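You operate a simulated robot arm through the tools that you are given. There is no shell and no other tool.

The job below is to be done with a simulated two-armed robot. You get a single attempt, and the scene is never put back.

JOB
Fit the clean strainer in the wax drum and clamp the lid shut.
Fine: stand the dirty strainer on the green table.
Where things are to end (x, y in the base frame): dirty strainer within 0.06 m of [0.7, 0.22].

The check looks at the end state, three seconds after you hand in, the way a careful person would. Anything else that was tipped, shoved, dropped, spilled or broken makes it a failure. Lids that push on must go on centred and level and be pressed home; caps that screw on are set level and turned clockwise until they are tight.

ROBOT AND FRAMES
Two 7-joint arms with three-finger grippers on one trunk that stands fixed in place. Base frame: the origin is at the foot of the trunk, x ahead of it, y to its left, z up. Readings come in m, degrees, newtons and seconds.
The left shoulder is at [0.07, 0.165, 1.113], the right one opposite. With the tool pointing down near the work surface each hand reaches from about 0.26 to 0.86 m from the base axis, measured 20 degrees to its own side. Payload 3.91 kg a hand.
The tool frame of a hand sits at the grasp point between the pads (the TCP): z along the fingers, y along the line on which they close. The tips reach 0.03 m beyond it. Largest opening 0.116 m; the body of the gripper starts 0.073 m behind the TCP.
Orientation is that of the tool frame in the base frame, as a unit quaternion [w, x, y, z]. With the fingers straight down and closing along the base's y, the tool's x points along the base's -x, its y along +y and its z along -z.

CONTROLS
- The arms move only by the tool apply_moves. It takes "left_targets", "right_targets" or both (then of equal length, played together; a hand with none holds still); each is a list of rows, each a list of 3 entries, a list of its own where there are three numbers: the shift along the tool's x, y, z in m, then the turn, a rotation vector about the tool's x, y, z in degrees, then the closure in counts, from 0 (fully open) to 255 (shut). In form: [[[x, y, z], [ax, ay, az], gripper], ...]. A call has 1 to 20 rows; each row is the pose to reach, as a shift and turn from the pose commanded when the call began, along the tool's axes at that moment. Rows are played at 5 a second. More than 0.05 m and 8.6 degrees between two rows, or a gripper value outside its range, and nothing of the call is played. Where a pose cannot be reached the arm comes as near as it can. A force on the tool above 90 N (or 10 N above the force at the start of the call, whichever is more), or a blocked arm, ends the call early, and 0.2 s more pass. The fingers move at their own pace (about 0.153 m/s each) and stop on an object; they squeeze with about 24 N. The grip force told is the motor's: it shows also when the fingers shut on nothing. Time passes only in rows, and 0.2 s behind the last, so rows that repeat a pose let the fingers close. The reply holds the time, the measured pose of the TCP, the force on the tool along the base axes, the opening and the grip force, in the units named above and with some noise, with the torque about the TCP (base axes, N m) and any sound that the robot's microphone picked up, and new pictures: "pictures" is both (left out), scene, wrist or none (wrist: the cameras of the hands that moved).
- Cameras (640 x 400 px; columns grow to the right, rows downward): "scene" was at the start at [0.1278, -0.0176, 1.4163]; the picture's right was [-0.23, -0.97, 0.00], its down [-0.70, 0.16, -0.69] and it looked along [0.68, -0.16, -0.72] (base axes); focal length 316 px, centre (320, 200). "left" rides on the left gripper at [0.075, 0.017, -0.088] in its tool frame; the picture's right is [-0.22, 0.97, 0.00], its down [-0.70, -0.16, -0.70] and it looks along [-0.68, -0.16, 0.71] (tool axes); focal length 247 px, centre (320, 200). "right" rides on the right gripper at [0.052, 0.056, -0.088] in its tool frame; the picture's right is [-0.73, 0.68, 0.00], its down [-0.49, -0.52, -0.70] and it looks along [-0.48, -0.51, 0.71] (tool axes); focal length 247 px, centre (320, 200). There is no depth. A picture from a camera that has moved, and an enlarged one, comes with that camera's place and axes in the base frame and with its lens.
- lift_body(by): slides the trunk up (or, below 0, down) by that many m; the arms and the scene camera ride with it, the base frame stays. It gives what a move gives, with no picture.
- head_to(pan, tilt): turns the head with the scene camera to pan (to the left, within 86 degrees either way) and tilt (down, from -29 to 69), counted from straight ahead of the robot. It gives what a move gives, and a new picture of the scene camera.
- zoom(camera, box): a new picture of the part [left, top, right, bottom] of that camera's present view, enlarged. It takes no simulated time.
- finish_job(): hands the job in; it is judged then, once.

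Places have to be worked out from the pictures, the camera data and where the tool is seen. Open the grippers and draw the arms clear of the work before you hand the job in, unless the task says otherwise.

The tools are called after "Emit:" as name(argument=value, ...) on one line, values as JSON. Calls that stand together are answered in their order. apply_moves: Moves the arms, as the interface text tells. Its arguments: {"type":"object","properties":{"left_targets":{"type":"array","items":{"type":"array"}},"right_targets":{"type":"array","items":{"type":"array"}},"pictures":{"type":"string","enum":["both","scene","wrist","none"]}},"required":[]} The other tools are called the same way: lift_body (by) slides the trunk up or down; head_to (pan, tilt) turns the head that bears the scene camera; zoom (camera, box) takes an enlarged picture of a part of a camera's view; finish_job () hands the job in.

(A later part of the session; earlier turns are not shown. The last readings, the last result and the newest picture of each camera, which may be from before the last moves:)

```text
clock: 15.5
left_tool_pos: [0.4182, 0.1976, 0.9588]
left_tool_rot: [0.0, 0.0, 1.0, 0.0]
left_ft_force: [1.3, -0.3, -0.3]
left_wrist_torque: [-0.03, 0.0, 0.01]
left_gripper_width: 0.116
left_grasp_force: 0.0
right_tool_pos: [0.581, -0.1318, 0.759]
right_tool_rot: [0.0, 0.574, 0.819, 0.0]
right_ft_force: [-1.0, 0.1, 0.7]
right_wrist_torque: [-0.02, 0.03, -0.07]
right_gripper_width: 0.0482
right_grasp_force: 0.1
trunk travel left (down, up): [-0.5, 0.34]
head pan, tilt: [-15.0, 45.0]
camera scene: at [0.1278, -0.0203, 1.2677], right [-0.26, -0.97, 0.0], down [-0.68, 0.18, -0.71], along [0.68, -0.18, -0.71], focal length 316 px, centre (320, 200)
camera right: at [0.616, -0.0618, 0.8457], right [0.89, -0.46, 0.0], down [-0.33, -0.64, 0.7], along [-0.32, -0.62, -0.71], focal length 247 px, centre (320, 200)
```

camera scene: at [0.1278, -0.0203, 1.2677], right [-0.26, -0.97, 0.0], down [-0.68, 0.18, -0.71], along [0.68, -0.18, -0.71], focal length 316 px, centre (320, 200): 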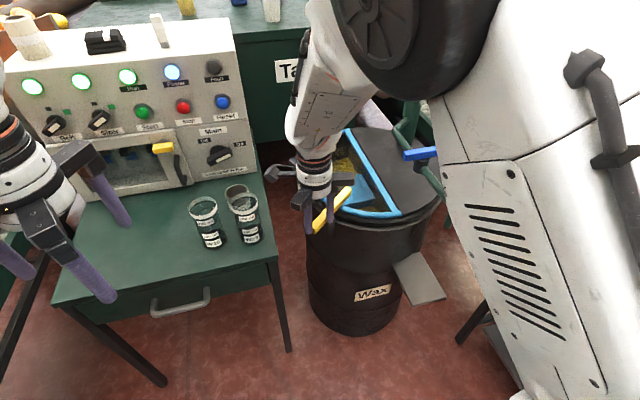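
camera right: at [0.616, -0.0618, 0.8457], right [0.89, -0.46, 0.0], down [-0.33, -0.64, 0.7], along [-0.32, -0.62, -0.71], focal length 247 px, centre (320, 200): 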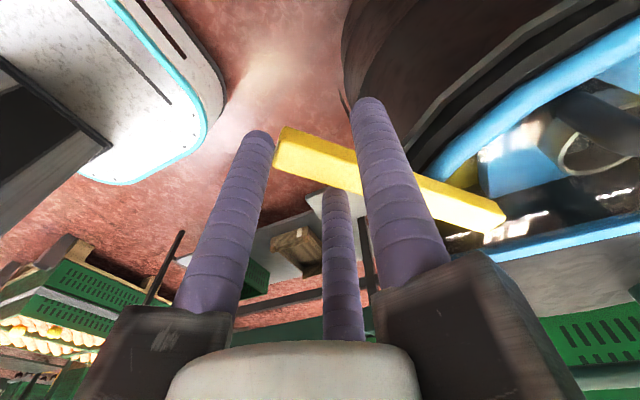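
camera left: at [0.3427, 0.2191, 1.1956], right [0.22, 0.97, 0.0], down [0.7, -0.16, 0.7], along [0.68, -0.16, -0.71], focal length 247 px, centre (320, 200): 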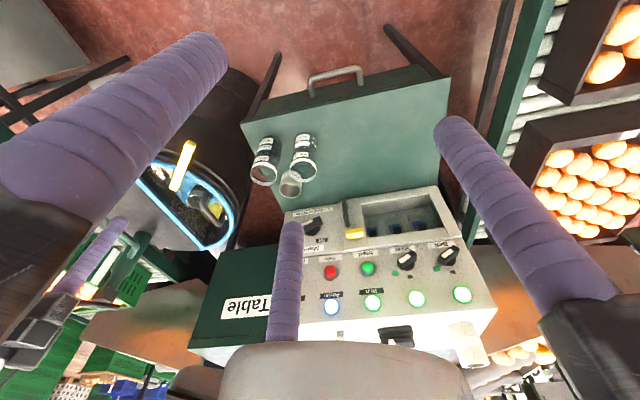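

No resistance yet, but the bar has moved only a few degrees because of finger slack. I continue clockwise by 40° more and check the force again.

Emit:
apply_moves(right_targets=[[[-0.0003, 0.0045, 0], [0, 0, 8], 150], [[-0.0012, 0.0088, 0], [0, 0, 16], 150], [[-0.0028, 0.013, 0], [0, 0, 24], 150], [[-0.0049, 0.017, 0], [0, 0, 32], 150], [[-0.0049, 0.017, 0], [0, 0, 32], 150]], pictures="both")

```text
clock: 16.7
left_tool_pos: [0.4176, 0.1972, 0.9581]
left_tool_rot: [0.0, 0.0, 1.0, 0.0]
left_ft_force: [0.3, 0.4, 0.5]
left_wrist_torque: [0.01, 0.01, -0.02]
left_gripper_width: 0.116
left_grasp_force: 0.1
right_tool_pos: [0.6055, -0.135, 0.7694]
right_tool_rot: [-0.016, 0.786, 0.617, 0.02]
right_ft_force: [0.5, 0.5, -0.4]
right_wrist_torque: [0.0, -0.02, 0.0]
right_gripper_width: 0.0479
right_grasp_force: 0.0
trunk travel left (down, up): [-0.5, 0.34]
head pan, tilt: [-15.0, 45.0]
camera scene: at [0.1278, -0.02, 1.2677], right [-0.26, -0.97, 0.0], down [-0.68, 0.18, -0.71], along [0.68, -0.18, -0.71], focal length 316 px, centre (320, 200)
camera right: at [0.6698, -0.1005, 0.8606], right [0.49, -0.87, -0.04], down [-0.63, -0.38, 0.67], along [-0.6, -0.31, -0.74], focal length 247 px, centre (320, 200)
```

scene: 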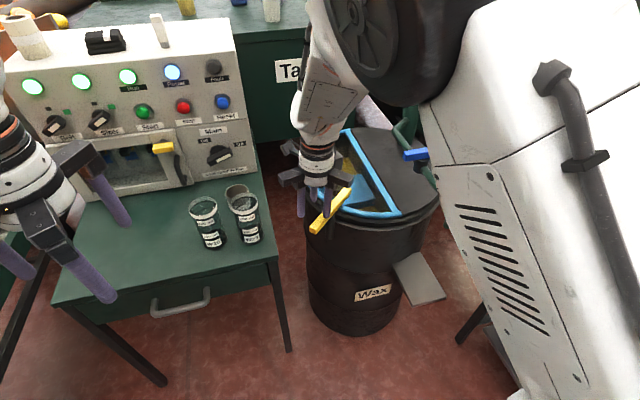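
right: 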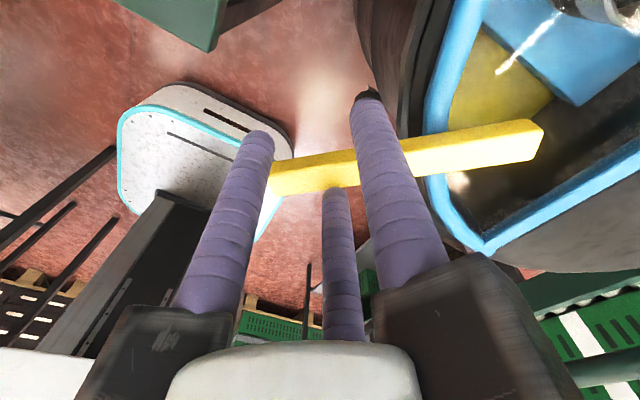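

The bar hasn't moved: my outer finger lies beyond the bar's end, so nothing pushed it. I turn the hand back, raise it and draw it aside, then look at the clamp mechanism from the side with the left camera before pushing further.

Emit:
apply_moves(right_targets=[[[0.0, -0.004, 0.0], [0, 0, -8], 150], [[0.0, -0.008, 0.0], [0, 0, -16], 150], [[0.0, -0.012, 0.0], [0, 0, -24], 120], [[0.0, -0.014, 0.0], [0, 0, -32], 60], [[0.0, -0.02, -0.02], [0, 0, -38], 0], [[0.0, -0.02, -0.06], [0, 0, -44], 0], [[0.0, -0.02, -0.1], [0, 0, -50], 0], [[0.0, -0.02, -0.12], [0, 0, -56], 0]], pictures="none")

```text
clock: 18.5
left_tool_pos: [0.4174, 0.1982, 0.9584]
left_tool_rot: [0.0, -0.001, 1.0, 0.0]
left_ft_force: [-0.3, -0.1, 0.8]
left_wrist_torque: [0.02, 0.01, -0.02]
left_gripper_width: 0.1162
left_grasp_force: 0.1
right_tool_pos: [0.5798, -0.1264, 0.8786]
right_tool_rot: [-0.001, 0.39, 0.921, -0.001]
right_ft_force: [-0.3, 0.0, -0.2]
right_wrist_torque: [-0.02, -0.01, -0.03]
right_gripper_width: 0.116
right_grasp_force: 0.2
trunk travel left (down, up): [-0.5, 0.34]
head pan, tilt: [-15.0, 45.0]
```

The right hand is clear of the bar. I move it to its earlier parking pose and bring the left hand low and yawed, so its camera sees the clamp bar and post from the side.

Emit:
apply_moves(right_targets=[[[0.0, -0.04, 0], [0, 0, 0], 0], [[0.0, -0.08, 0], [0, 0, 0], 0], [[-0.005, -0.12, 0], [0, 0, 0], 0], [[-0.01, -0.16, 0], [0, 0, 0], 0], [[-0.015, -0.206, 0], [0, 0, 0], 0], [[-0.015, -0.206, 0], [0, 0, 0], 0], [[-0.015, -0.206, 0], [0, 0, 0], 0], [[-0.015, -0.206, 0], [0, 0, 0], 0], [[-0.015, -0.206, 0], [0, 0, 0], 0]], left_targets=[[[0, 0, 0], [0, 0, 0], 0], [[0, 0, 0.03], [0, 0, 5], 0], [[-0.01, -0.03, 0.06], [0, 0, 12], 0], [[-0.02, -0.07, 0.09], [0, 0, 20], 0], [[-0.03, -0.11, 0.11], [0, 0, 28], 0], [[-0.04, -0.15, 0.13], [0, 0, 36], 0], [[-0.05, -0.19, 0.15], [0, 0, 43], 0], [[-0.058, -0.23, 0.17], [0, 0, 50], 0], [[-0.058, -0.236, 0.176], [0, 0, 50], 0]], pictures="both")

```text
refused: row 4 steps farther than a row can; nothing moved
```

One step was slightly too long, so I spread the left path over more rows.

Emit:
apply_moves(right_targets=[[[0.0, -0.03, 0], [0, 0, 0], 0], [[0.0, -0.06, 0], [0, 0, 0], 0], [[-0.005, -0.09, 0], [0, 0, 0], 0], [[-0.01, -0.12, 0], [0, 0, 0], 0], [[-0.015, -0.15, 0], [0, 0, 0], 0], [[-0.015, -0.18, 0], [0, 0, 0], 0], [[-0.015, -0.206, 0], [0, 0, 0], 0], [[-0.015, -0.206, 0], [0, 0, 0], 0], [[-0.015, -0.206, 0], [0, 0, 0], 0], [[-0.015, -0.206, 0], [0, 0, 0], 0]], left_targets=[[[0, 0, 0.02], [0, 0, 5], 0], [[0, -0.02, 0.04], [0, 0, 10], 0], [[-0.01, -0.05, 0.06], [0, 0, 16], 0], [[-0.02, -0.08, 0.08], [0, 0, 22], 0], [[-0.03, -0.11, 0.1], [0, 0, 28], 0], [[-0.04, -0.14, 0.12], [0, 0, 34], 0], [[-0.05, -0.17, 0.14], [0, 0, 40], 0], [[-0.055, -0.205, 0.16], [0, 0, 46], 0], [[-0.058, -0.236, 0.176], [0, 0, 50], 0], [[-0.058, -0.236, 0.176], [0, 0, 50], 0]], pictures="both")

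```text
clock: 20.7
left_tool_pos: [0.4748, -0.0397, 0.7802]
left_tool_rot: [-0.001, 0.423, 0.906, -0.001]
left_ft_force: [0.1, 1.5, -0.2]
left_wrist_torque: [-0.04, -0.03, -0.02]
left_gripper_width: 0.116
left_grasp_force: 0.1
right_tool_pos: [0.4423, -0.2784, 0.8777]
right_tool_rot: [0.0, 0.39, 0.921, -0.001]
right_ft_force: [0.9, 0.5, -0.1]
right_wrist_torque: [-0.02, 0.03, 0.02]
right_gripper_width: 0.1161
right_grasp_force: 0.1
trunk travel left (down, up): [-0.5, 0.34]
head pan, tilt: [-15.0, 45.0]
camera scene: at [0.1276, -0.0182, 1.2678], right [-0.26, -0.97, 0.0], down [-0.68, 0.18, -0.71], along [0.68, -0.18, -0.71], focal length 316 px, centre (320, 200)
camera right: at [0.446, -0.2001, 0.9664], right [1.0, -0.05, 0.0], down [-0.04, -0.71, 0.7], along [-0.04, -0.7, -0.71], focal length 247 px, centre (320, 200)
camera left: at [0.4398, 0.031, 0.8677], right [0.89, 0.45, 0.0], down [0.32, -0.63, 0.7], along [0.32, -0.62, -0.71], focal length 247 px, centre (320, 200)
```

scene: 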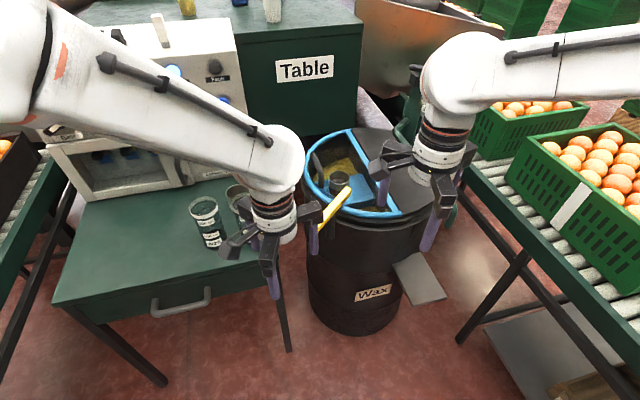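
right: 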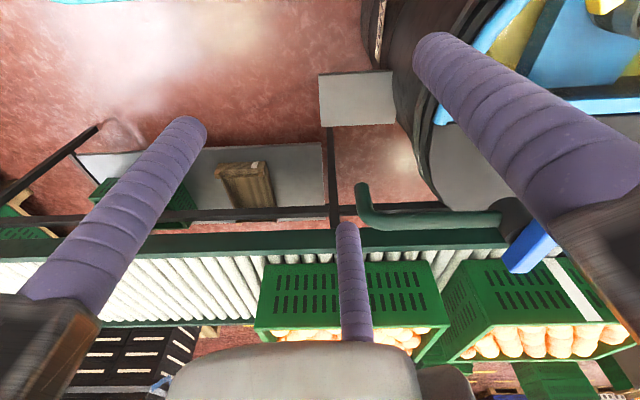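
left: 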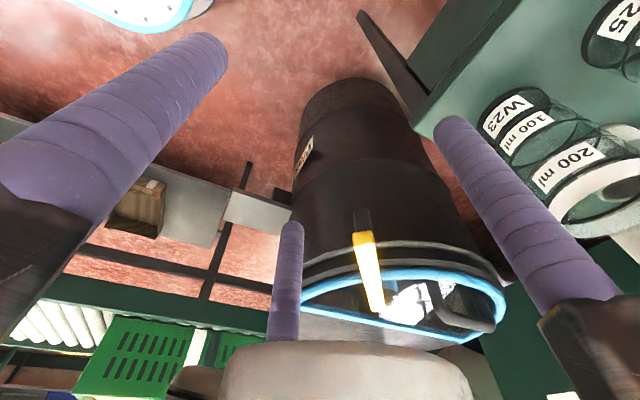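

Emit:
zoom(camera="left", box=[300, 180, 500, 350])

Emit:
zoom(camera="scene", box=[300, 170, 400, 250])

```text
2.35 times, centred on (400, 265) of left
camera zoom: at [0.4398, 0.031, 0.8677], right [0.89, 0.45, 0.0], down [0.32, -0.63, 0.7], along [0.32, -0.62, -0.71], focal length 581 px, centre (132, 47)
```

zoom: 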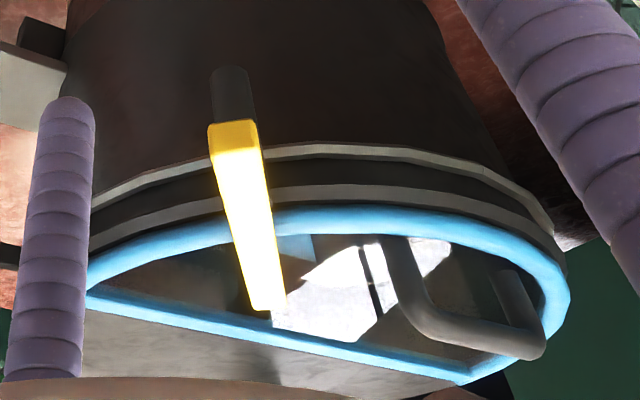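

```text
5.00 times, centred on (350, 210) of scene
camera zoom: at [0.1276, -0.0182, 1.2678], right [-0.26, -0.97, 0.0], down [-0.68, 0.18, -0.71], along [0.68, -0.18, -0.71], focal length 1579 px, centre (170, 150)
```

zoom: 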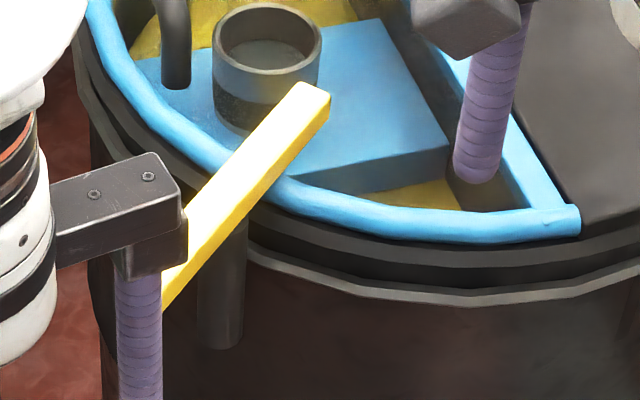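

The bar is mounted on top of a vertical post, and re-triangulating puts the pivot near the bar's middle at about [0.611, -0.173]. Counter-clockwise is stopped, so clockwise should open it. I draw the left hand back and set the right hand above the outer half at a yaw that gives it room to turn clockwise.

Emit:
apply_moves(left_targets=[[[0.022, 0.011, -0.018], [0, 0, -5], 0], [[0.044, 0.022, -0.036], [0, 0, -10], 0], [[0.066, 0.033, -0.054], [0, 0, -15], 0], [[0.088, 0.043, -0.07], [0, 0, -20], 0], [[0.11, 0.054, -0.088], [0, 0, -25], 0], [[0.132, 0.065, -0.106], [0, 0, -30], 0], [[0.154, 0.076, -0.124], [0, 0, -35], 0], [[0.176, 0.086, -0.142], [0, 0, -40], 0], [[0.198, 0.097, -0.16], [0, 0, -45], 0], [[0.218, 0.107, -0.176], [0, 0, -50], 0], [[0.218, 0.107, -0.176], [0, 0, -50], 0], [[0.218, 0.107, -0.176], [0, 0, -50], 0]], right_targets=[[[0, 0, 0], [0, 0, 0], 0], [[0, 0, 0], [0, 0, 0], 0], [[0, 0, 0], [0, 0, -7], 0], [[0, 0.02, 0], [0, 0, -14], 0], [[0, 0.05, 0], [0, 0, -21], 0], [[0, 0.08, 0], [0, 0, -28], 0], [[0, 0.11, 0], [0, 0, -35], 0], [[0.003, 0.14, 0], [0, 0, -42], 0], [[0.003, 0.17, 0], [0, 0, -49], 0], [[0.003, 0.2, 0], [0, 0, -56], 0], [[0.003, 0.208, 0.008], [0, 0, -57.6], 0], [[0.003, 0.208, 0.008], [0, 0, -57.6], 0]], pictures="both")

```text
clock: 23.3
left_tool_pos: [0.4194, 0.1971, 0.9581]
left_tool_rot: [0.0, -0.001, 1.0, 0.0]
left_ft_force: [0.3, 0.3, 0.0]
left_wrist_torque: [-0.01, 0.0, -0.01]
left_gripper_width: 0.1161
left_grasp_force: 0.0
right_tool_pos: [0.5895, -0.1327, 0.8696]
right_tool_rot: [0.0, -0.102, 0.995, 0.0]
right_ft_force: [0.2, -0.7, 0.0]
right_wrist_torque: [-0.01, -0.04, 0.0]
right_gripper_width: 0.1159
right_grasp_force: 0.1
trunk travel left (down, up): [-0.5, 0.34]
head pan, tilt: [-15.0, 45.0]
camera scene: at [0.1278, -0.0197, 1.2677], right [-0.26, -0.97, 0.0], down [-0.68, 0.18, -0.71], along [0.68, -0.18, -0.71], focal length 316 px, centre (320, 200)
camera right: at [0.5264, -0.0872, 0.9577], right [0.58, 0.81, 0.0], down [0.58, -0.41, 0.7], along [0.57, -0.41, -0.71], focal length 247 px, centre (320, 200)
camera left: at [0.3441, 0.2152, 1.046], right [0.22, 0.97, 0.0], down [0.7, -0.16, 0.7], along [0.68, -0.16, -0.71], focal length 247 px, centre (320, 200)
```

scene: 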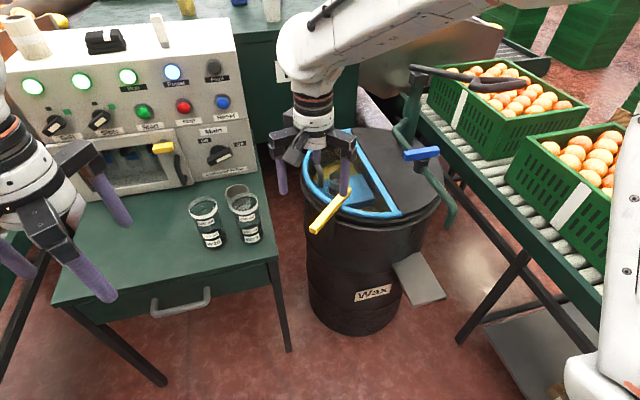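
right: 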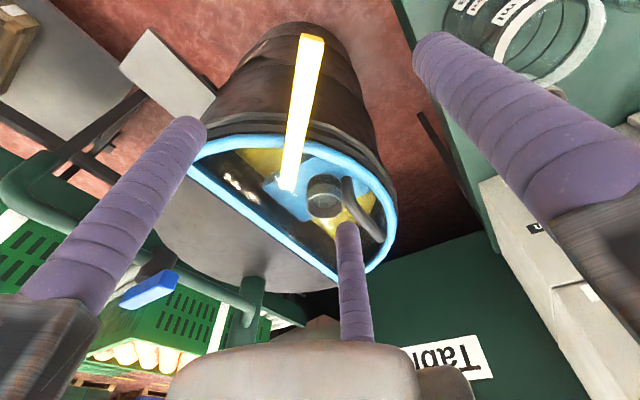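
left: 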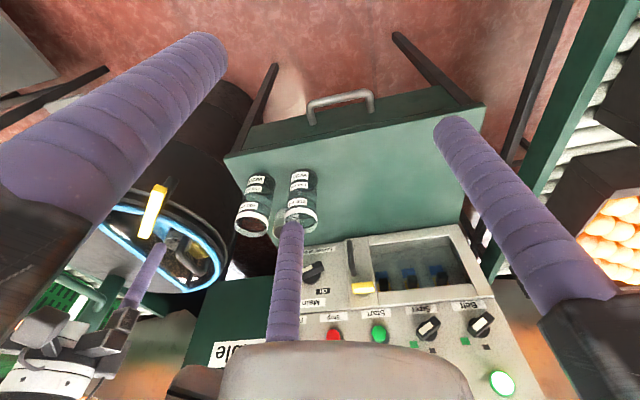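

The bar is about 12 mm to the side of my tool axis, as planned. I lower the hand over it and narrow the fingers to a close straddle.

Emit:
apply_moves(right_targets=[[[0, 0, 0.04], [0, 0, 0], 0], [[0, 0, 0.08], [0, 0, 0], 0], [[0, 0, 0.113], [0, 0, 0], 0], [[0.004, -0.002, 0.113], [0, 0, 0], 80], [[0.004, -0.002, 0.113], [0, 0, 0], 150], [[0.004, -0.002, 0.113], [0, 0, 0], 170], [[0.004, -0.002, 0.113], [0, 0, 0], 170]], pictures="wrist")

```text
clock: 24.9
left_tool_pos: [0.4194, 0.1971, 0.9577]
left_tool_rot: [0.0, 0.0, 1.0, 0.0]
left_ft_force: [-0.6, -0.5, 0.4]
left_wrist_torque: [-0.01, 0.0, 0.02]
left_gripper_width: 0.116
left_grasp_force: 0.0
right_tool_pos: [0.5853, -0.1353, 0.7561]
right_tool_rot: [0.0, -0.101, 0.995, 0.0]
right_ft_force: [-0.6, 0.2, -0.7]
right_wrist_torque: [-0.03, 0.01, -0.01]
right_gripper_width: 0.0385
right_grasp_force: 0.1
trunk travel left (down, up): [-0.5, 0.34]
head pan, tilt: [-15.0, 45.0]
camera right: at [0.5221, -0.0891, 0.8441], right [0.58, 0.81, 0.0], down [0.58, -0.41, 0.7], along [0.57, -0.41, -0.71], focal length 247 px, centre (320, 200)
```

right: 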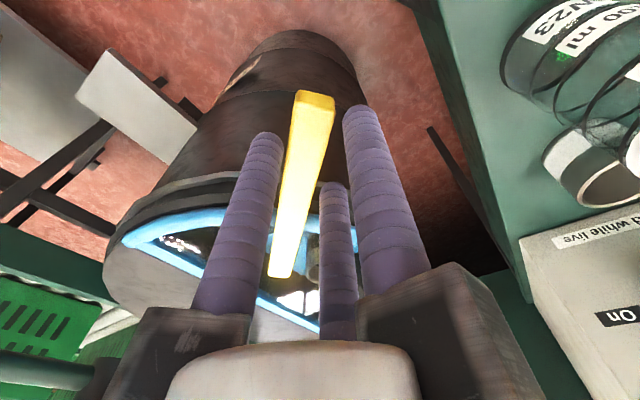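

The bar sits between one finger on the robot's right and two on the left. I swing it clockwise by 24° around the post.

Emit:
apply_moves(right_targets=[[[-0.006, 0.002, 0], [0, 0, 8], 170], [[-0.0123, 0.0032, 0], [0, 0, 16], 170], [[-0.0186, 0.0035, 0], [0, 0, 24], 170], [[-0.0186, 0.0035, 0], [0, 0, 24], 170]], pictures="both")

```text
clock: 25.9
left_tool_pos: [0.4183, 0.1965, 0.957]
left_tool_rot: [0.0, 0.0, 1.0, 0.0]
left_ft_force: [0.2, -0.9, 0.7]
left_wrist_torque: [-0.02, 0.01, -0.03]
left_gripper_width: 0.1161
left_grasp_force: 0.0
right_tool_pos: [0.6036, -0.1297, 0.7559]
right_tool_rot: [-0.001, 0.109, 0.994, 0.0]
right_ft_force: [0.1, 0.4, 0.2]
right_wrist_torque: [0.01, 0.01, -0.01]
right_gripper_width: 0.0388
right_grasp_force: 0.0
trunk travel left (down, up): [-0.5, 0.34]
head pan, tilt: [-15.0, 45.0]
camera scene: at [0.1278, -0.0203, 1.2677], right [-0.26, -0.97, 0.0], down [-0.68, 0.18, -0.71], along [0.68, -0.18, -0.71], focal length 316 px, centre (320, 200)
camera right: at [0.5644, -0.0617, 0.8443], right [0.86, 0.51, 0.0], down [0.36, -0.62, 0.7], along [0.35, -0.6, -0.71], focal length 247 px, centre (320, 200)
```

scene: 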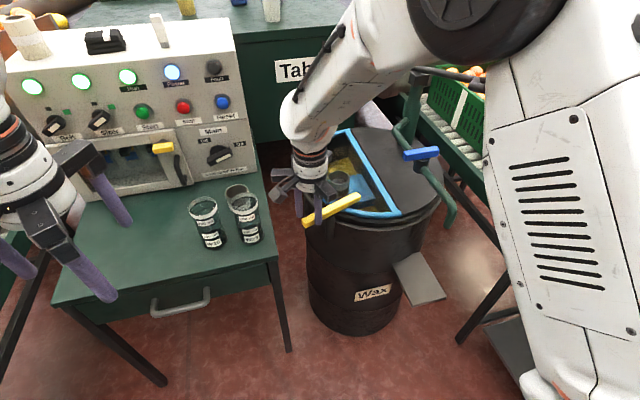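
right: 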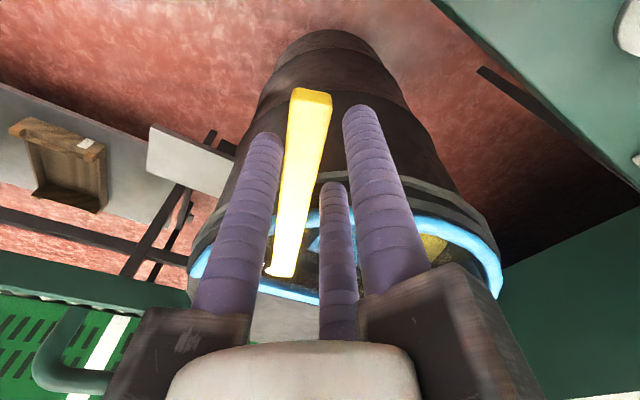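

The bar swings freely with almost no force, and the pivot estimate fits well. I continue clockwise to about 88° in total.

Emit:
apply_moves(right_targets=[[[-0.006, 0.002, 0], [0, 0, 8], 170], [[-0.0123, 0.0032, 0], [0, 0, 16], 170], [[-0.0186, 0.0035, 0], [0, 0, 24], 170], [[-0.025, 0.0029, 0], [0, 0, 32], 170], [[-0.0312, 0.0014, 0], [0, 0, 40], 170], [[-0.0371, -0.0008, 0], [0, 0, 48], 170], [[-0.0427, -0.004, 0], [0, 0, 56], 170], [[-0.0477, -0.0078, 0], [0, 0, 64], 170], [[-0.0477, -0.0078, 0], [0, 0, 64], 170]], pictures="both")

```text
clock: 27.9
left_tool_pos: [0.418, 0.1969, 0.9579]
left_tool_rot: [0.0, 0.0, 1.0, 0.0]
left_ft_force: [-0.2, 0.2, -0.4]
left_wrist_torque: [-0.01, 0.01, 0.02]
left_gripper_width: 0.1157
left_grasp_force: 0.1
right_tool_pos: [0.6497, -0.1461, 0.7568]
right_tool_rot: [-0.001, 0.619, 0.785, -0.001]
right_ft_force: [-0.1, 0.8, 0.0]
right_wrist_torque: [-0.03, 0.02, 0.02]
right_gripper_width: 0.0386
right_grasp_force: 0.1
trunk travel left (down, up): [-0.5, 0.34]
head pan, tilt: [-15.0, 45.0]
camera scene: at [0.1279, -0.0201, 1.2677], right [-0.26, -0.97, 0.0], down [-0.68, 0.18, -0.71], along [0.68, -0.18, -0.71], focal length 316 px, centre (320, 200)
camera right: at [0.6902, -0.0816, 0.845], right [0.83, -0.55, 0.0], down [-0.39, -0.6, 0.7], along [-0.39, -0.58, -0.71], focal length 247 px, centre (320, 200)
```

scene: 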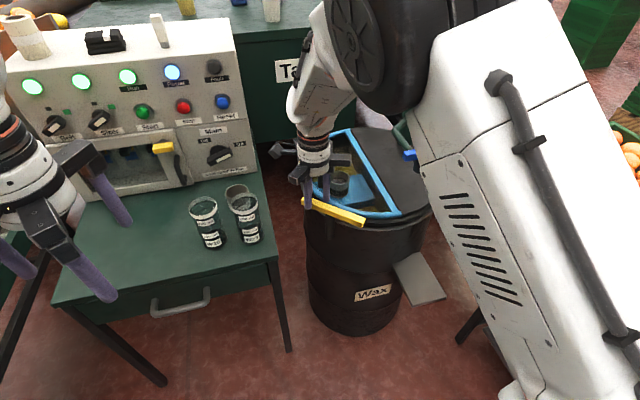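
right: 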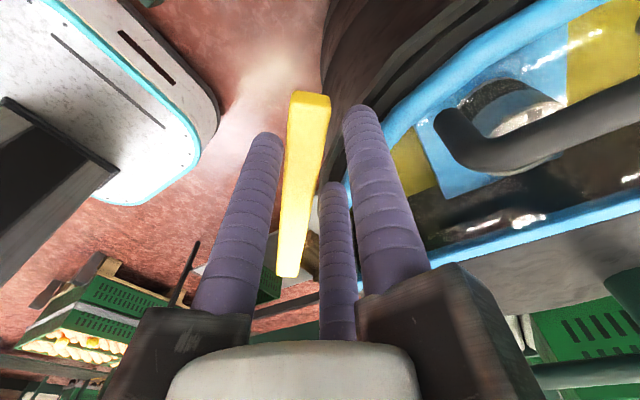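

The clamp bar is now tangential to the drum and clear of the lid. I ease the fingers open, raise the hand, turn it back to zero yaw, and place it above the lid handle.

Emit:
apply_moves(right_targets=[[[0, 0, 0], [0, 0, 0], 130], [[0, 0, -0.03], [0, 0, 0], 130], [[0, 0, -0.06], [0, 0, 0], 100], [[0, 0, -0.09], [0, 0, -7], 0], [[-0.01, 0.01, -0.09], [0, 0, -15], 0], [[-0.015, 0.02, -0.09], [0, 0, -23], 0], [[-0.02, 0.03, -0.09], [0, 0, -31], 0], [[-0.03, 0.045, -0.09], [0, 0, -39], 0], [[-0.04, 0.06, -0.09], [0, 0, -47], 0], [[-0.05, 0.075, -0.09], [0, 0, -55], 0], [[-0.059, 0.085, -0.09], [0, 0, -63], 0], [[-0.059, 0.0915, -0.09], [0, 0, -71], 0], [[-0.059, 0.0915, -0.09], [0, 0, -76.5], 0], [[-0.059, 0.0915, -0.09], [0, 0, -76.5], 0]], pictures="both")

```text
clock: 30.9
left_tool_pos: [0.4186, 0.1967, 0.9588]
left_tool_rot: [0.0, 0.0, 1.0, -0.001]
left_ft_force: [0.0, -1.1, -0.6]
left_wrist_torque: [0.0, 0.0, -0.01]
left_gripper_width: 0.1159
left_grasp_force: 0.0
right_tool_pos: [0.7523, -0.1841, 0.8466]
right_tool_rot: [-0.001, 0.0, 1.0, 0.0]
right_ft_force: [0.0, 1.2, -0.3]
right_wrist_torque: [-0.01, -0.01, 0.0]
right_gripper_width: 0.1157
right_grasp_force: 0.1
trunk travel left (down, up): [-0.5, 0.34]
head pan, tilt: [-15.0, 45.0]
camera scene: at [0.128, -0.02, 1.2677], right [-0.26, -0.97, 0.0], down [-0.68, 0.18, -0.71], along [0.68, -0.18, -0.71], focal length 316 px, centre (320, 200)
camera right: at [0.6988, -0.1256, 0.9353], right [0.73, 0.68, 0.0], down [0.49, -0.52, 0.7], along [0.48, -0.51, -0.71], focal length 247 px, centre (320, 200)
```

scene: 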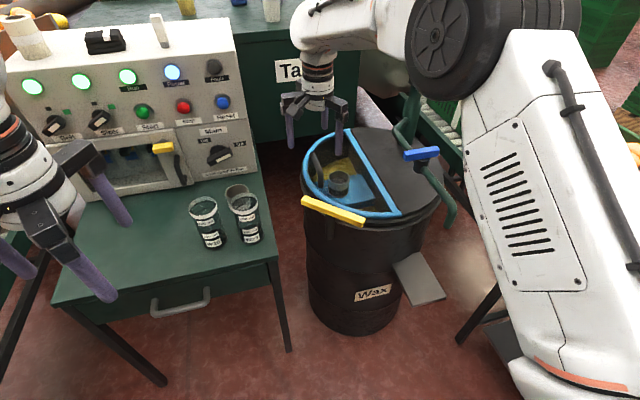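
right: 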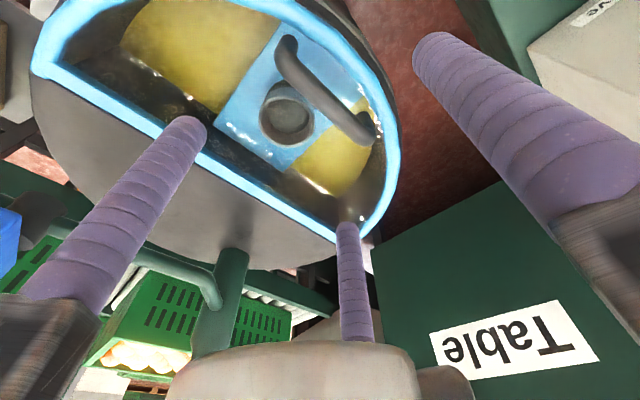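

The handle bar measures at y = -0.172, x 0.71–0.79, with my tool axis 12 mm to its -y side. I lower the hand so the tips stay above the glass and grip the bar.

Emit:
apply_moves(right_targets=[[[0, 0, 0.035], [0, 0, 0], 0], [[0, 0, 0.06], [0, 0, 0], 0], [[0, 0, 0.0726], [0, 0, 0], 0], [[0, 0.004, 0.0726], [0, 0, 0], 100], [[0, 0.006, 0.0726], [0, 0, 0], 180], [[0, 0.006, 0.0726], [0, 0, 0], 255], [[0, 0.006, 0.0726], [0, 0, 0], 255], [[0, 0.006, 0.0726], [0, 0, 0], 255]], pictures="both")

```text
clock: 32.7
left_tool_pos: [0.4165, 0.1936, 0.9592]
left_tool_rot: [0.001, 0.0, 1.0, 0.002]
left_ft_force: [-0.4, 0.1, 0.4]
left_wrist_torque: [0.03, -0.01, 0.0]
left_gripper_width: 0.1158
left_grasp_force: 0.1
right_tool_pos: [0.7497, -0.1859, 0.7732]
right_tool_rot: [0.0, -0.001, 1.0, -0.003]
right_ft_force: [-11.9, -45.4, 2.1]
right_wrist_torque: [-0.93, 0.86, -0.06]
right_gripper_width: 0.0261
right_grasp_force: 44.9
trunk travel left (down, up): [-0.5, 0.34]
head pan, tilt: [-15.0, 45.0]
camera scene: at [0.1263, -0.0257, 1.2678], right [-0.26, -0.97, 0.0], down [-0.68, 0.19, -0.71], along [0.68, -0.18, -0.71], focal length 316 px, centre (320, 200)
camera right: at [0.6976, -0.1271, 0.8618], right [0.73, 0.68, -0.01], down [0.49, -0.52, 0.7], along [0.48, -0.52, -0.71], focal length 247 px, centre (320, 200)
```

scene: 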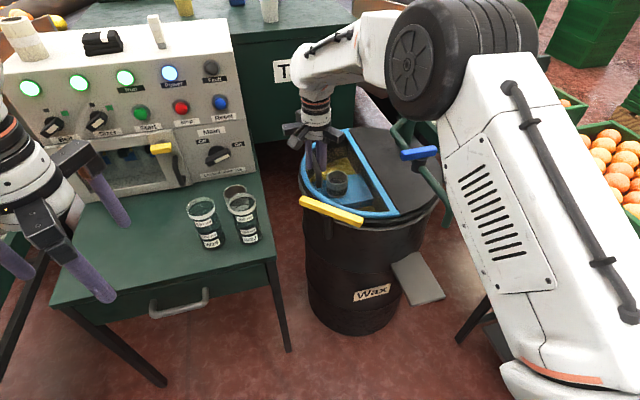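
right: 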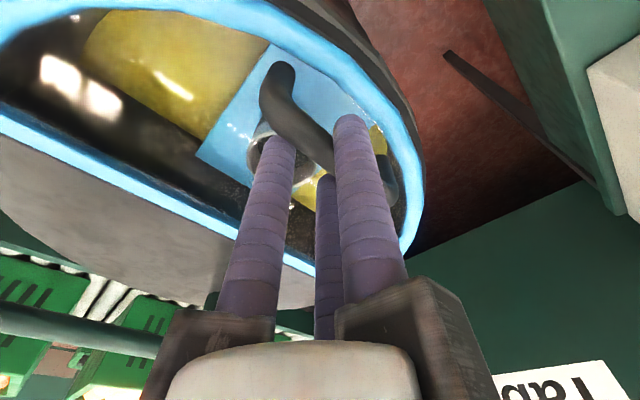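

The bar is gripped (opening 0.026), but the hand pushes sideways with about 45 N because the bar sits nearer y ≈ -0.18. I relieve that offset, then lift the lid about 10° along the hinge's arc and look.

Emit:
apply_moves(right_targets=[[[0.003, -0.008, 0], [0, 0, 0], 255], [[0.003, -0.008, 0], [0, 0, 0], 255], [[0.003, -0.013, -0.013], [0, 0, 0], 255], [[0.003, -0.019, -0.026], [0, 0, 0], 255], [[0.003, -0.019, -0.026], [0, 0, 0], 255]], pictures="both")

```text
clock: 33.9
left_tool_pos: [0.4205, 0.1953, 0.9568]
left_tool_rot: [-0.001, 0.0, 1.0, 0.0]
left_ft_force: [0.1, 0.1, 0.0]
left_wrist_torque: [-0.03, -0.03, 0.03]
left_gripper_width: 0.116
left_grasp_force: 0.0
right_tool_pos: [0.7512, -0.1947, 0.7993]
right_tool_rot: [0.0, -0.002, 1.0, 0.001]
right_ft_force: [13.5, -2.7, -4.5]
right_wrist_torque: [0.03, -0.32, 0.11]
right_gripper_width: 0.0257
right_grasp_force: 45.2
trunk travel left (down, up): [-0.5, 0.34]
head pan, tilt: [-15.0, 45.0]
camera scene: at [0.1303, -0.02, 1.2675], right [-0.26, -0.97, 0.0], down [-0.68, 0.18, -0.71], along [0.68, -0.18, -0.71], focal length 316 px, centre (320, 200)
camera right: at [0.6971, -0.1377, 0.8888], right [0.73, 0.68, 0.0], down [0.49, -0.52, 0.7], along [0.48, -0.51, -0.72], focal length 247 px, centre (320, 200)
```

scene: 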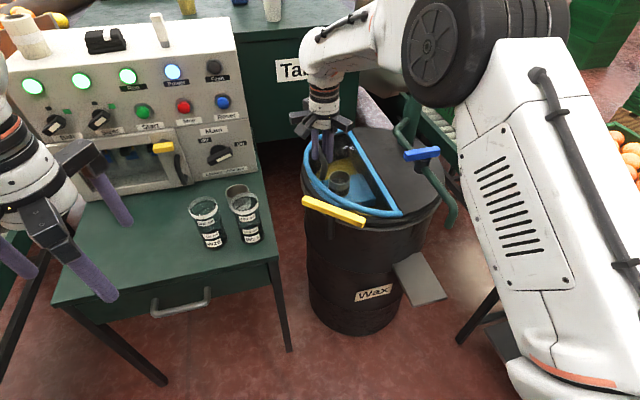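
right: 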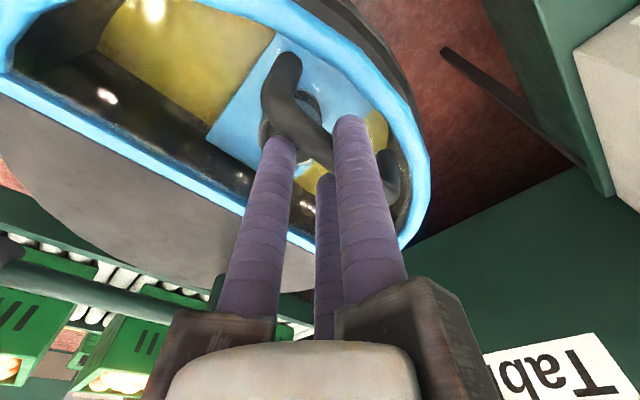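

The lid follows with only about 4.5 N of vertical load. I enlarge the scene to confirm that it's hinging at the straight edge.

Emit:
zoom(camera="scene", box=[285, 110, 455, 240])

```text
3.08 times, centred on (370, 175) of scene
camera zoom: at [0.1303, -0.02, 1.2675], right [-0.26, -0.97, 0.0], down [-0.68, 0.18, -0.71], along [0.68, -0.18, -0.71], focal length 972 px, centre (166, 277)
```

zoom: 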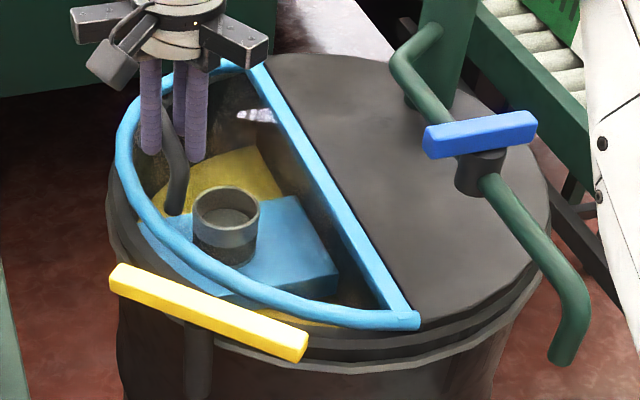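

The lid hinges at the straight edge as expected. I continue along the arc to about 60° in small steps, with the hand kept vertical.

Emit:
apply_moves(right_targets=[[[-0.002, -0.0072, -0.0122], [0, 0, 0], 255], [[-0.002, -0.0154, -0.0237], [0, 0, 0], 255], [[-0.002, -0.0245, -0.0344], [0, 0, 0], 255], [[-0.002, -0.0346, -0.0443], [0, 0, 0], 255], [[-0.002, -0.0455, -0.0533], [0, 0, 0], 255], [[-0.002, -0.0571, -0.0613], [0, 0, 0], 255], [[-0.002, -0.0695, -0.0683], [0, 0, 0], 255], [[-0.002, -0.0823, -0.0741], [0, 0, 0], 255], [[-0.002, -0.0957, -0.0789], [0, 0, 0], 255], [[-0.002, -0.1093, -0.0824], [0, 0, 0], 255]], pictures="both")

```text
clock: 36.1
left_tool_pos: [0.4141, 0.2005, 0.9593]
left_tool_rot: [0.003, 0.001, 1.0, -0.002]
left_ft_force: [-0.3, 0.2, 0.7]
left_wrist_torque: [0.01, 0.01, -0.02]
left_gripper_width: 0.1163
left_grasp_force: 0.0
right_tool_pos: [0.7481, -0.3025, 0.8972]
right_tool_rot: [0.009, 0.0, 1.0, -0.001]
right_ft_force: [6.9, 16.4, 56.0]
right_wrist_torque: [0.9, 0.51, 0.92]
right_gripper_width: 0.0196
right_grasp_force: 44.9
trunk travel left (down, up): [-0.5, 0.34]
head pan, tilt: [-15.0, 45.0]
camera scene: at [0.1218, -0.0162, 1.2688], right [-0.26, -0.97, 0.0], down [-0.68, 0.18, -0.71], along [0.69, -0.19, -0.7], focal length 316 px, centre (320, 200)
camera right: at [0.695, -0.2446, 0.9835], right [0.73, 0.68, 0.01], down [0.47, -0.52, 0.71], along [0.49, -0.51, -0.7], focal length 247 px, centre (320, 200)
```

scene: 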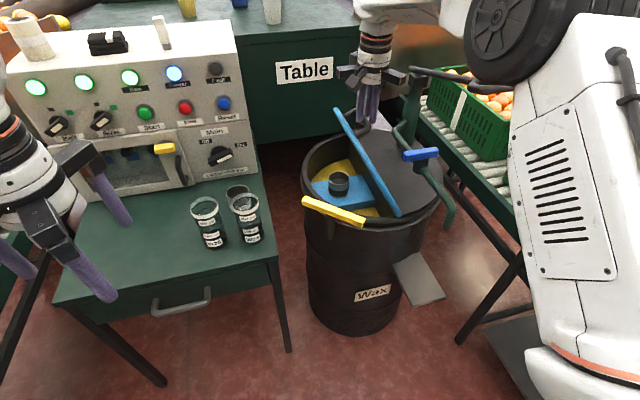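
right: 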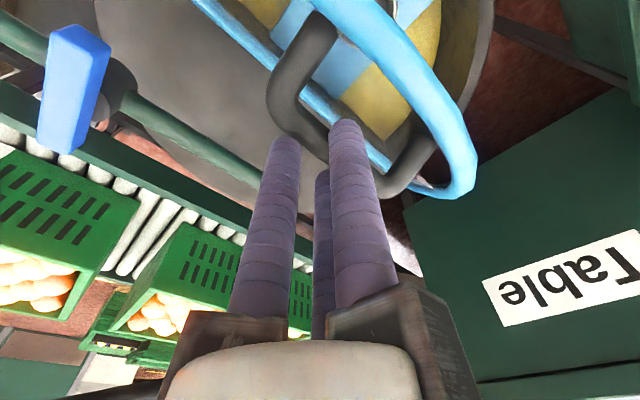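

The lid is at roughly 65°, but the hand is pushed up by 56 N and the bar has slid towards the fingertips. I look closely before moving on.

Emit:
zoom(camera="right", box=[230, 0, 490, 230])

Emit:
zoom(camera="scene", box=[290, 60, 460, 240])

Emit:
zoom(camera="left", box=[0, 100, 300, 400])

```text
1.74 times, centred on (360, 115) of right
camera zoom: at [0.695, -0.2446, 0.9835], right [0.73, 0.68, 0.01], down [0.47, -0.52, 0.71], along [0.49, -0.51, -0.7], focal length 430 px, centre (250, 348)
```

zoom: 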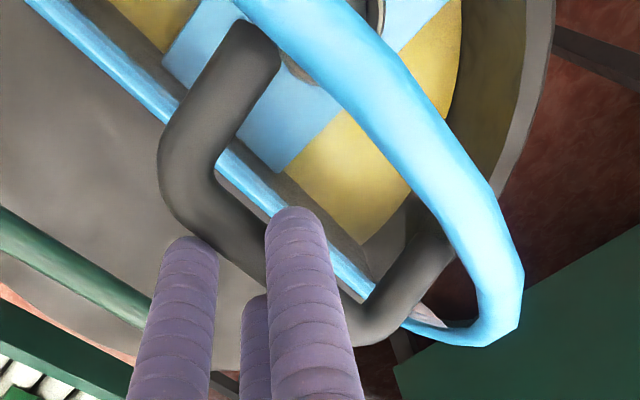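

```text
2.22 times, centred on (375, 150) of scene
camera zoom: at [0.1218, -0.0162, 1.2688], right [-0.26, -0.97, 0.0], down [-0.68, 0.18, -0.71], along [0.69, -0.19, -0.7], focal length 702 px, centre (198, 311)
```

zoom: 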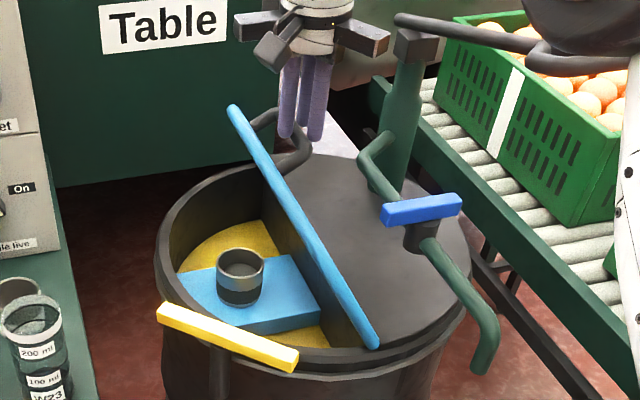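

```text
1.33 times, centred on (150, 250) of left
camera zoom: at [0.3395, 0.2178, 1.0474], right [0.22, 0.97, 0.0], down [0.69, -0.16, 0.7], along [0.69, -0.16, -0.71], focal length 329 px, centre (547, 133)
```

zoom: 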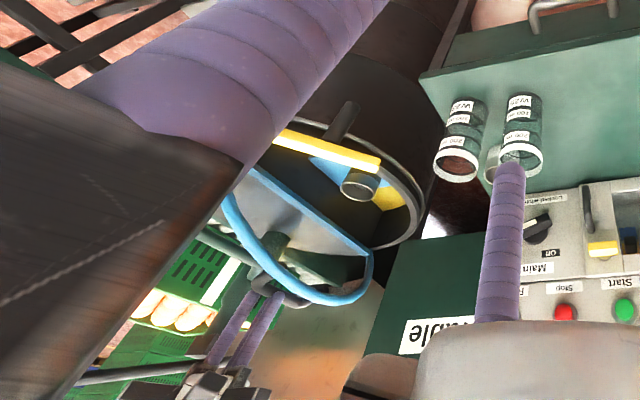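

The lid is at about 60° and is held by the single finger on its +y side. Further opening only needs that finger to push the bar towards -y, so a tight grip isn't needed. I loosen the grip slightly so the hand settles back down around the bar.

Emit:
apply_moves(right_targets=[[[0, 0, -0.003], [0, 0, 0], 200], [[0, 0, -0.003], [0, 0, 0], 190], [[0, 0, -0.003], [0, 0, 0], 182], [[0, 0, -0.003], [0, 0, 0], 182]], pictures="both")

```text
clock: 37.1
left_tool_pos: [0.4184, 0.1972, 0.9576]
left_tool_rot: [0.0, -0.001, 1.0, -0.001]
left_ft_force: [-0.9, 0.2, -0.9]
left_wrist_torque: [0.01, -0.01, 0.02]
left_gripper_width: 0.1161
left_grasp_force: 0.0
right_tool_pos: [0.7514, -0.304, 0.8853]
right_tool_rot: [-0.001, 0.0, 1.0, 0.0]
right_ft_force: [-1.1, 0.9, -0.1]
right_wrist_torque: [0.01, -0.04, 0.01]
right_gripper_width: 0.0334
right_grasp_force: 0.5
trunk travel left (down, up): [-0.5, 0.34]
head pan, tilt: [-15.0, 45.0]
camera scene: at [0.1278, -0.0198, 1.2677], right [-0.26, -0.97, 0.0], down [-0.68, 0.18, -0.71], along [0.68, -0.18, -0.71], focal length 316 px, centre (320, 200)
camera right: at [0.6978, -0.2471, 0.9736], right [0.73, 0.68, 0.0], down [0.49, -0.52, 0.7], along [0.48, -0.51, -0.71], focal length 247 px, centre (320, 200)
```

scene: 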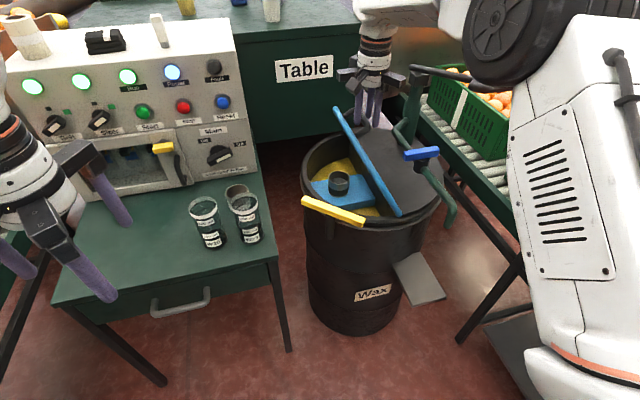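
right: 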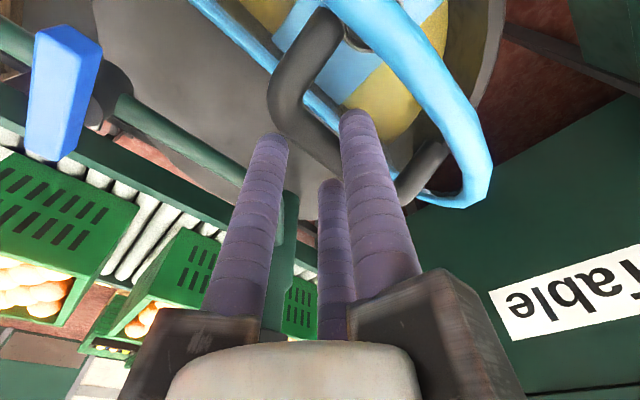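

The force is gone and the lid rests against the finger. I push the bar on along the arc to about 90°.

Emit:
apply_moves(right_targets=[[[0, -0.0139, -0.0023], [0, 0, 0], 182], [[0, -0.028, -0.0034], [0, 0, 0], 182], [[0, -0.0421, -0.0032], [0, 0, 0], 182], [[0, -0.0562, -0.002], [0, 0, 0], 182], [[0, -0.0701, 0.0006], [0, 0, 0], 182], [[0, -0.0837, 0.0044], [0, 0, 0], 182]], pictures="both")

```text
clock: 38.5
left_tool_pos: [0.4185, 0.1954, 0.9574]
left_tool_rot: [0.001, 0.0, 1.0, 0.0]
left_ft_force: [-0.2, -0.3, 0.4]
left_wrist_torque: [0.01, -0.01, 0.04]
left_gripper_width: 0.116
left_grasp_force: 0.1
right_tool_pos: [0.7489, -0.3884, 0.8799]
right_tool_rot: [-0.001, -0.001, 1.0, 0.001]
right_ft_force: [-0.6, -1.9, -0.8]
right_wrist_torque: [-0.02, 0.06, 0.04]
right_gripper_width: 0.0338
right_grasp_force: 1.1
trunk travel left (down, up): [-0.5, 0.34]
head pan, tilt: [-15.0, 45.0]
camera scene: at [0.1281, -0.0211, 1.2677], right [-0.26, -0.97, 0.0], down [-0.68, 0.18, -0.71], along [0.68, -0.18, -0.71], focal length 316 px, centre (320, 200)
camera right: at [0.6969, -0.3324, 0.9688], right [0.73, 0.68, 0.0], down [0.49, -0.52, 0.7], along [0.48, -0.51, -0.72], focal length 247 px, centre (320, 200)
```

scene: 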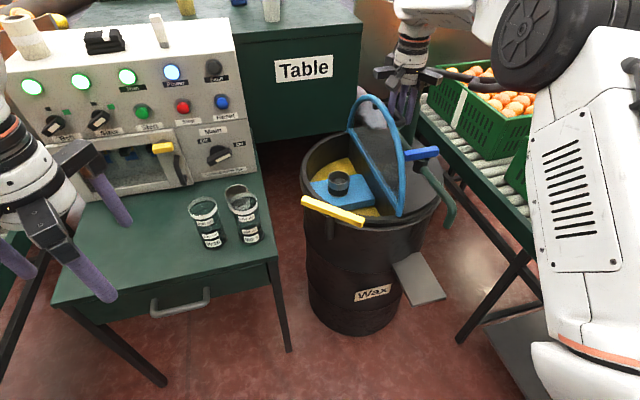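
right: 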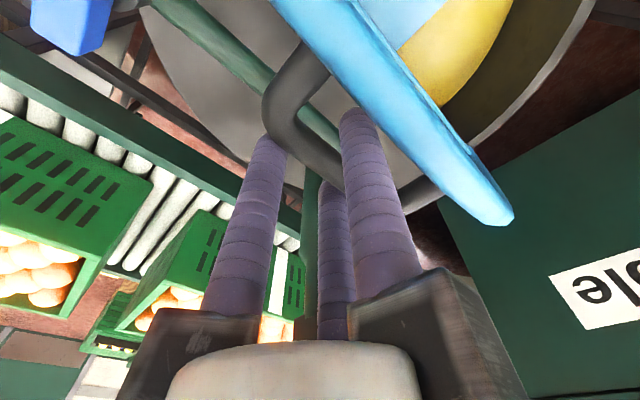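

The lid is now about upright with very little force. I continue gently past vertical towards 105°, watching for contact with the pump pipe.

Emit:
apply_moves(right_targets=[[[0, -0.0132, 0.004], [0, 0, 0], 182], [[0, -0.0259, 0.009], [0, 0, 0], 182], [[0, -0.0382, 0.015], [0, 0, 0], 182], [[0, -0.0382, 0.015], [0, 0, 0], 182]], pictures="both")

```text
clock: 39.5
left_tool_pos: [0.4175, 0.2017, 0.9578]
left_tool_rot: [0.002, 0.001, 1.0, -0.003]
left_ft_force: [0.1, -0.3, -0.2]
left_wrist_torque: [0.02, -0.02, 0.0]
left_gripper_width: 0.1161
left_grasp_force: 0.1
right_tool_pos: [0.7516, -0.4166, 0.8722]
right_tool_rot: [0.004, -0.003, 1.0, 0.003]
right_ft_force: [-1.3, 51.5, 20.0]
right_wrist_torque: [0.65, -0.17, -0.33]
right_gripper_width: 0.0629
right_grasp_force: 23.9
trunk travel left (down, up): [-0.5, 0.34]
head pan, tilt: [-15.0, 45.0]
camera scene: at [0.1259, -0.0118, 1.2683], right [-0.26, -0.97, 0.01], down [-0.68, 0.18, -0.71], along [0.68, -0.19, -0.7], focal length 316 px, centre (320, 200)
camera right: at [0.6975, -0.36, 0.9613], right [0.73, 0.68, 0.01], down [0.48, -0.53, 0.7], along [0.48, -0.51, -0.71], focal length 247 px, centre (320, 200)
```

scene: 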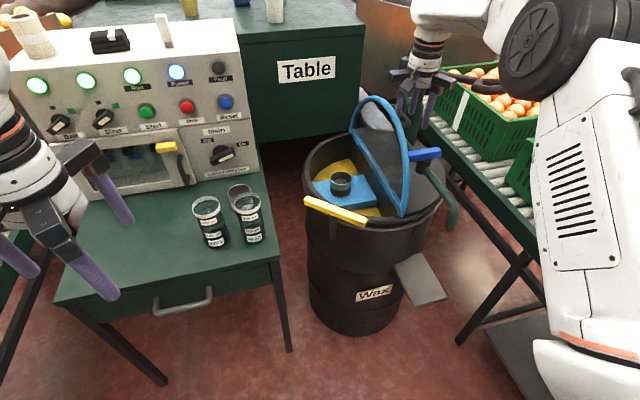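
right: 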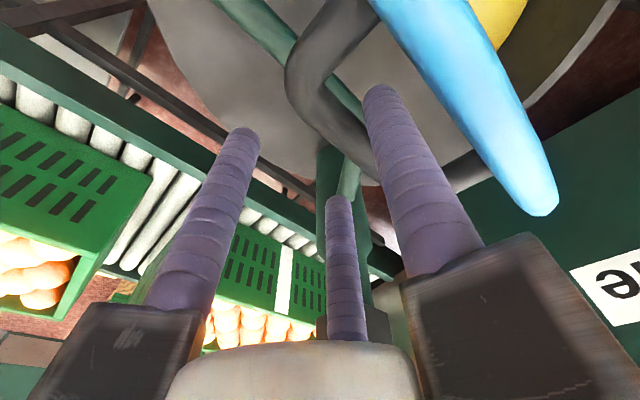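

The fingers were forced apart with 51 N on the hand, so the lid has reached its stop at about 93–95°. I back off the push and see whether it stays there.

Emit:
apply_moves(right_targets=[[[0, 0.015, -0.006], [0, 0, 0], 182], [[0, 0.025, -0.01], [0, 0, 0], 182], [[0, 0.025, -0.01], [0, 0, 0], 160], [[0, 0.025, -0.01], [0, 0, 0], 160]], pictures="both")

Emit:
zoom(camera="scene", box=[290, 70, 470, 240])

```text
clock: 40.5
left_tool_pos: [0.4179, 0.1965, 0.9584]
left_tool_rot: [0.0, 0.0, 1.0, -0.001]
left_ft_force: [0.4, 0.1, -0.7]
left_wrist_torque: [0.02, 0.04, 0.01]
left_gripper_width: 0.1161
left_grasp_force: 0.1
right_tool_pos: [0.7515, -0.4027, 0.8756]
right_tool_rot: [-0.001, -0.001, 1.0, -0.002]
right_ft_force: [-0.3, 0.5, -0.8]
right_wrist_torque: [0.02, 0.03, -0.01]
right_gripper_width: 0.0436
right_grasp_force: 0.0
trunk travel left (down, up): [-0.5, 0.34]
head pan, tilt: [-15.0, 45.0]
camera scene: at [0.128, -0.0205, 1.2677], right [-0.26, -0.97, 0.0], down [-0.68, 0.18, -0.71], along [0.68, -0.18, -0.71], focal length 316 px, centre (320, 200)
camera right: at [0.6988, -0.3448, 0.9642], right [0.73, 0.68, 0.0], down [0.49, -0.52, 0.7], along [0.48, -0.51, -0.71], focal length 247 px, centre (320, 200)
```

scene: 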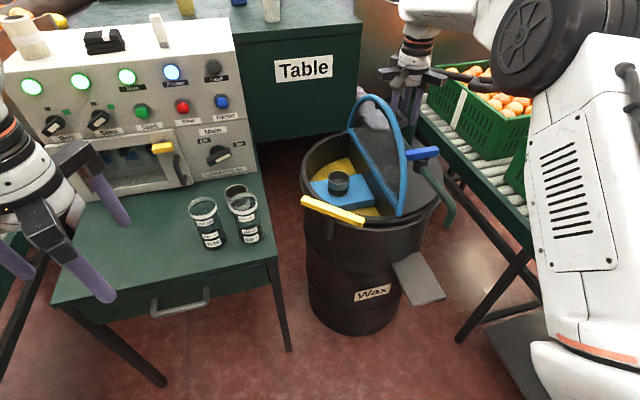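
right: 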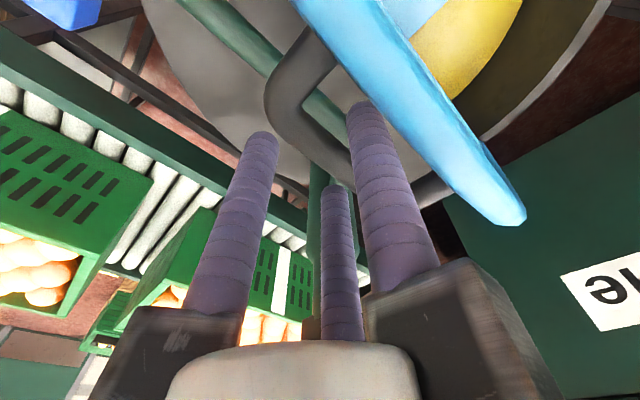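

```text
2.35 times, centred on (380, 155) of scene
camera zoom: at [0.128, -0.0205, 1.2677], right [-0.26, -0.97, 0.0], down [-0.68, 0.18, -0.71], along [0.68, -0.18, -0.71], focal length 743 px, centre (179, 306)
```

zoom: 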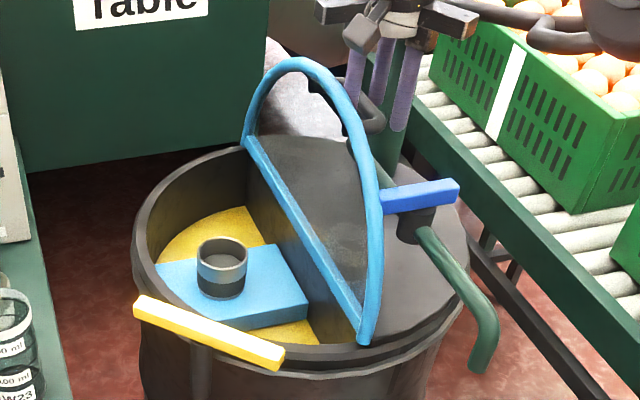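

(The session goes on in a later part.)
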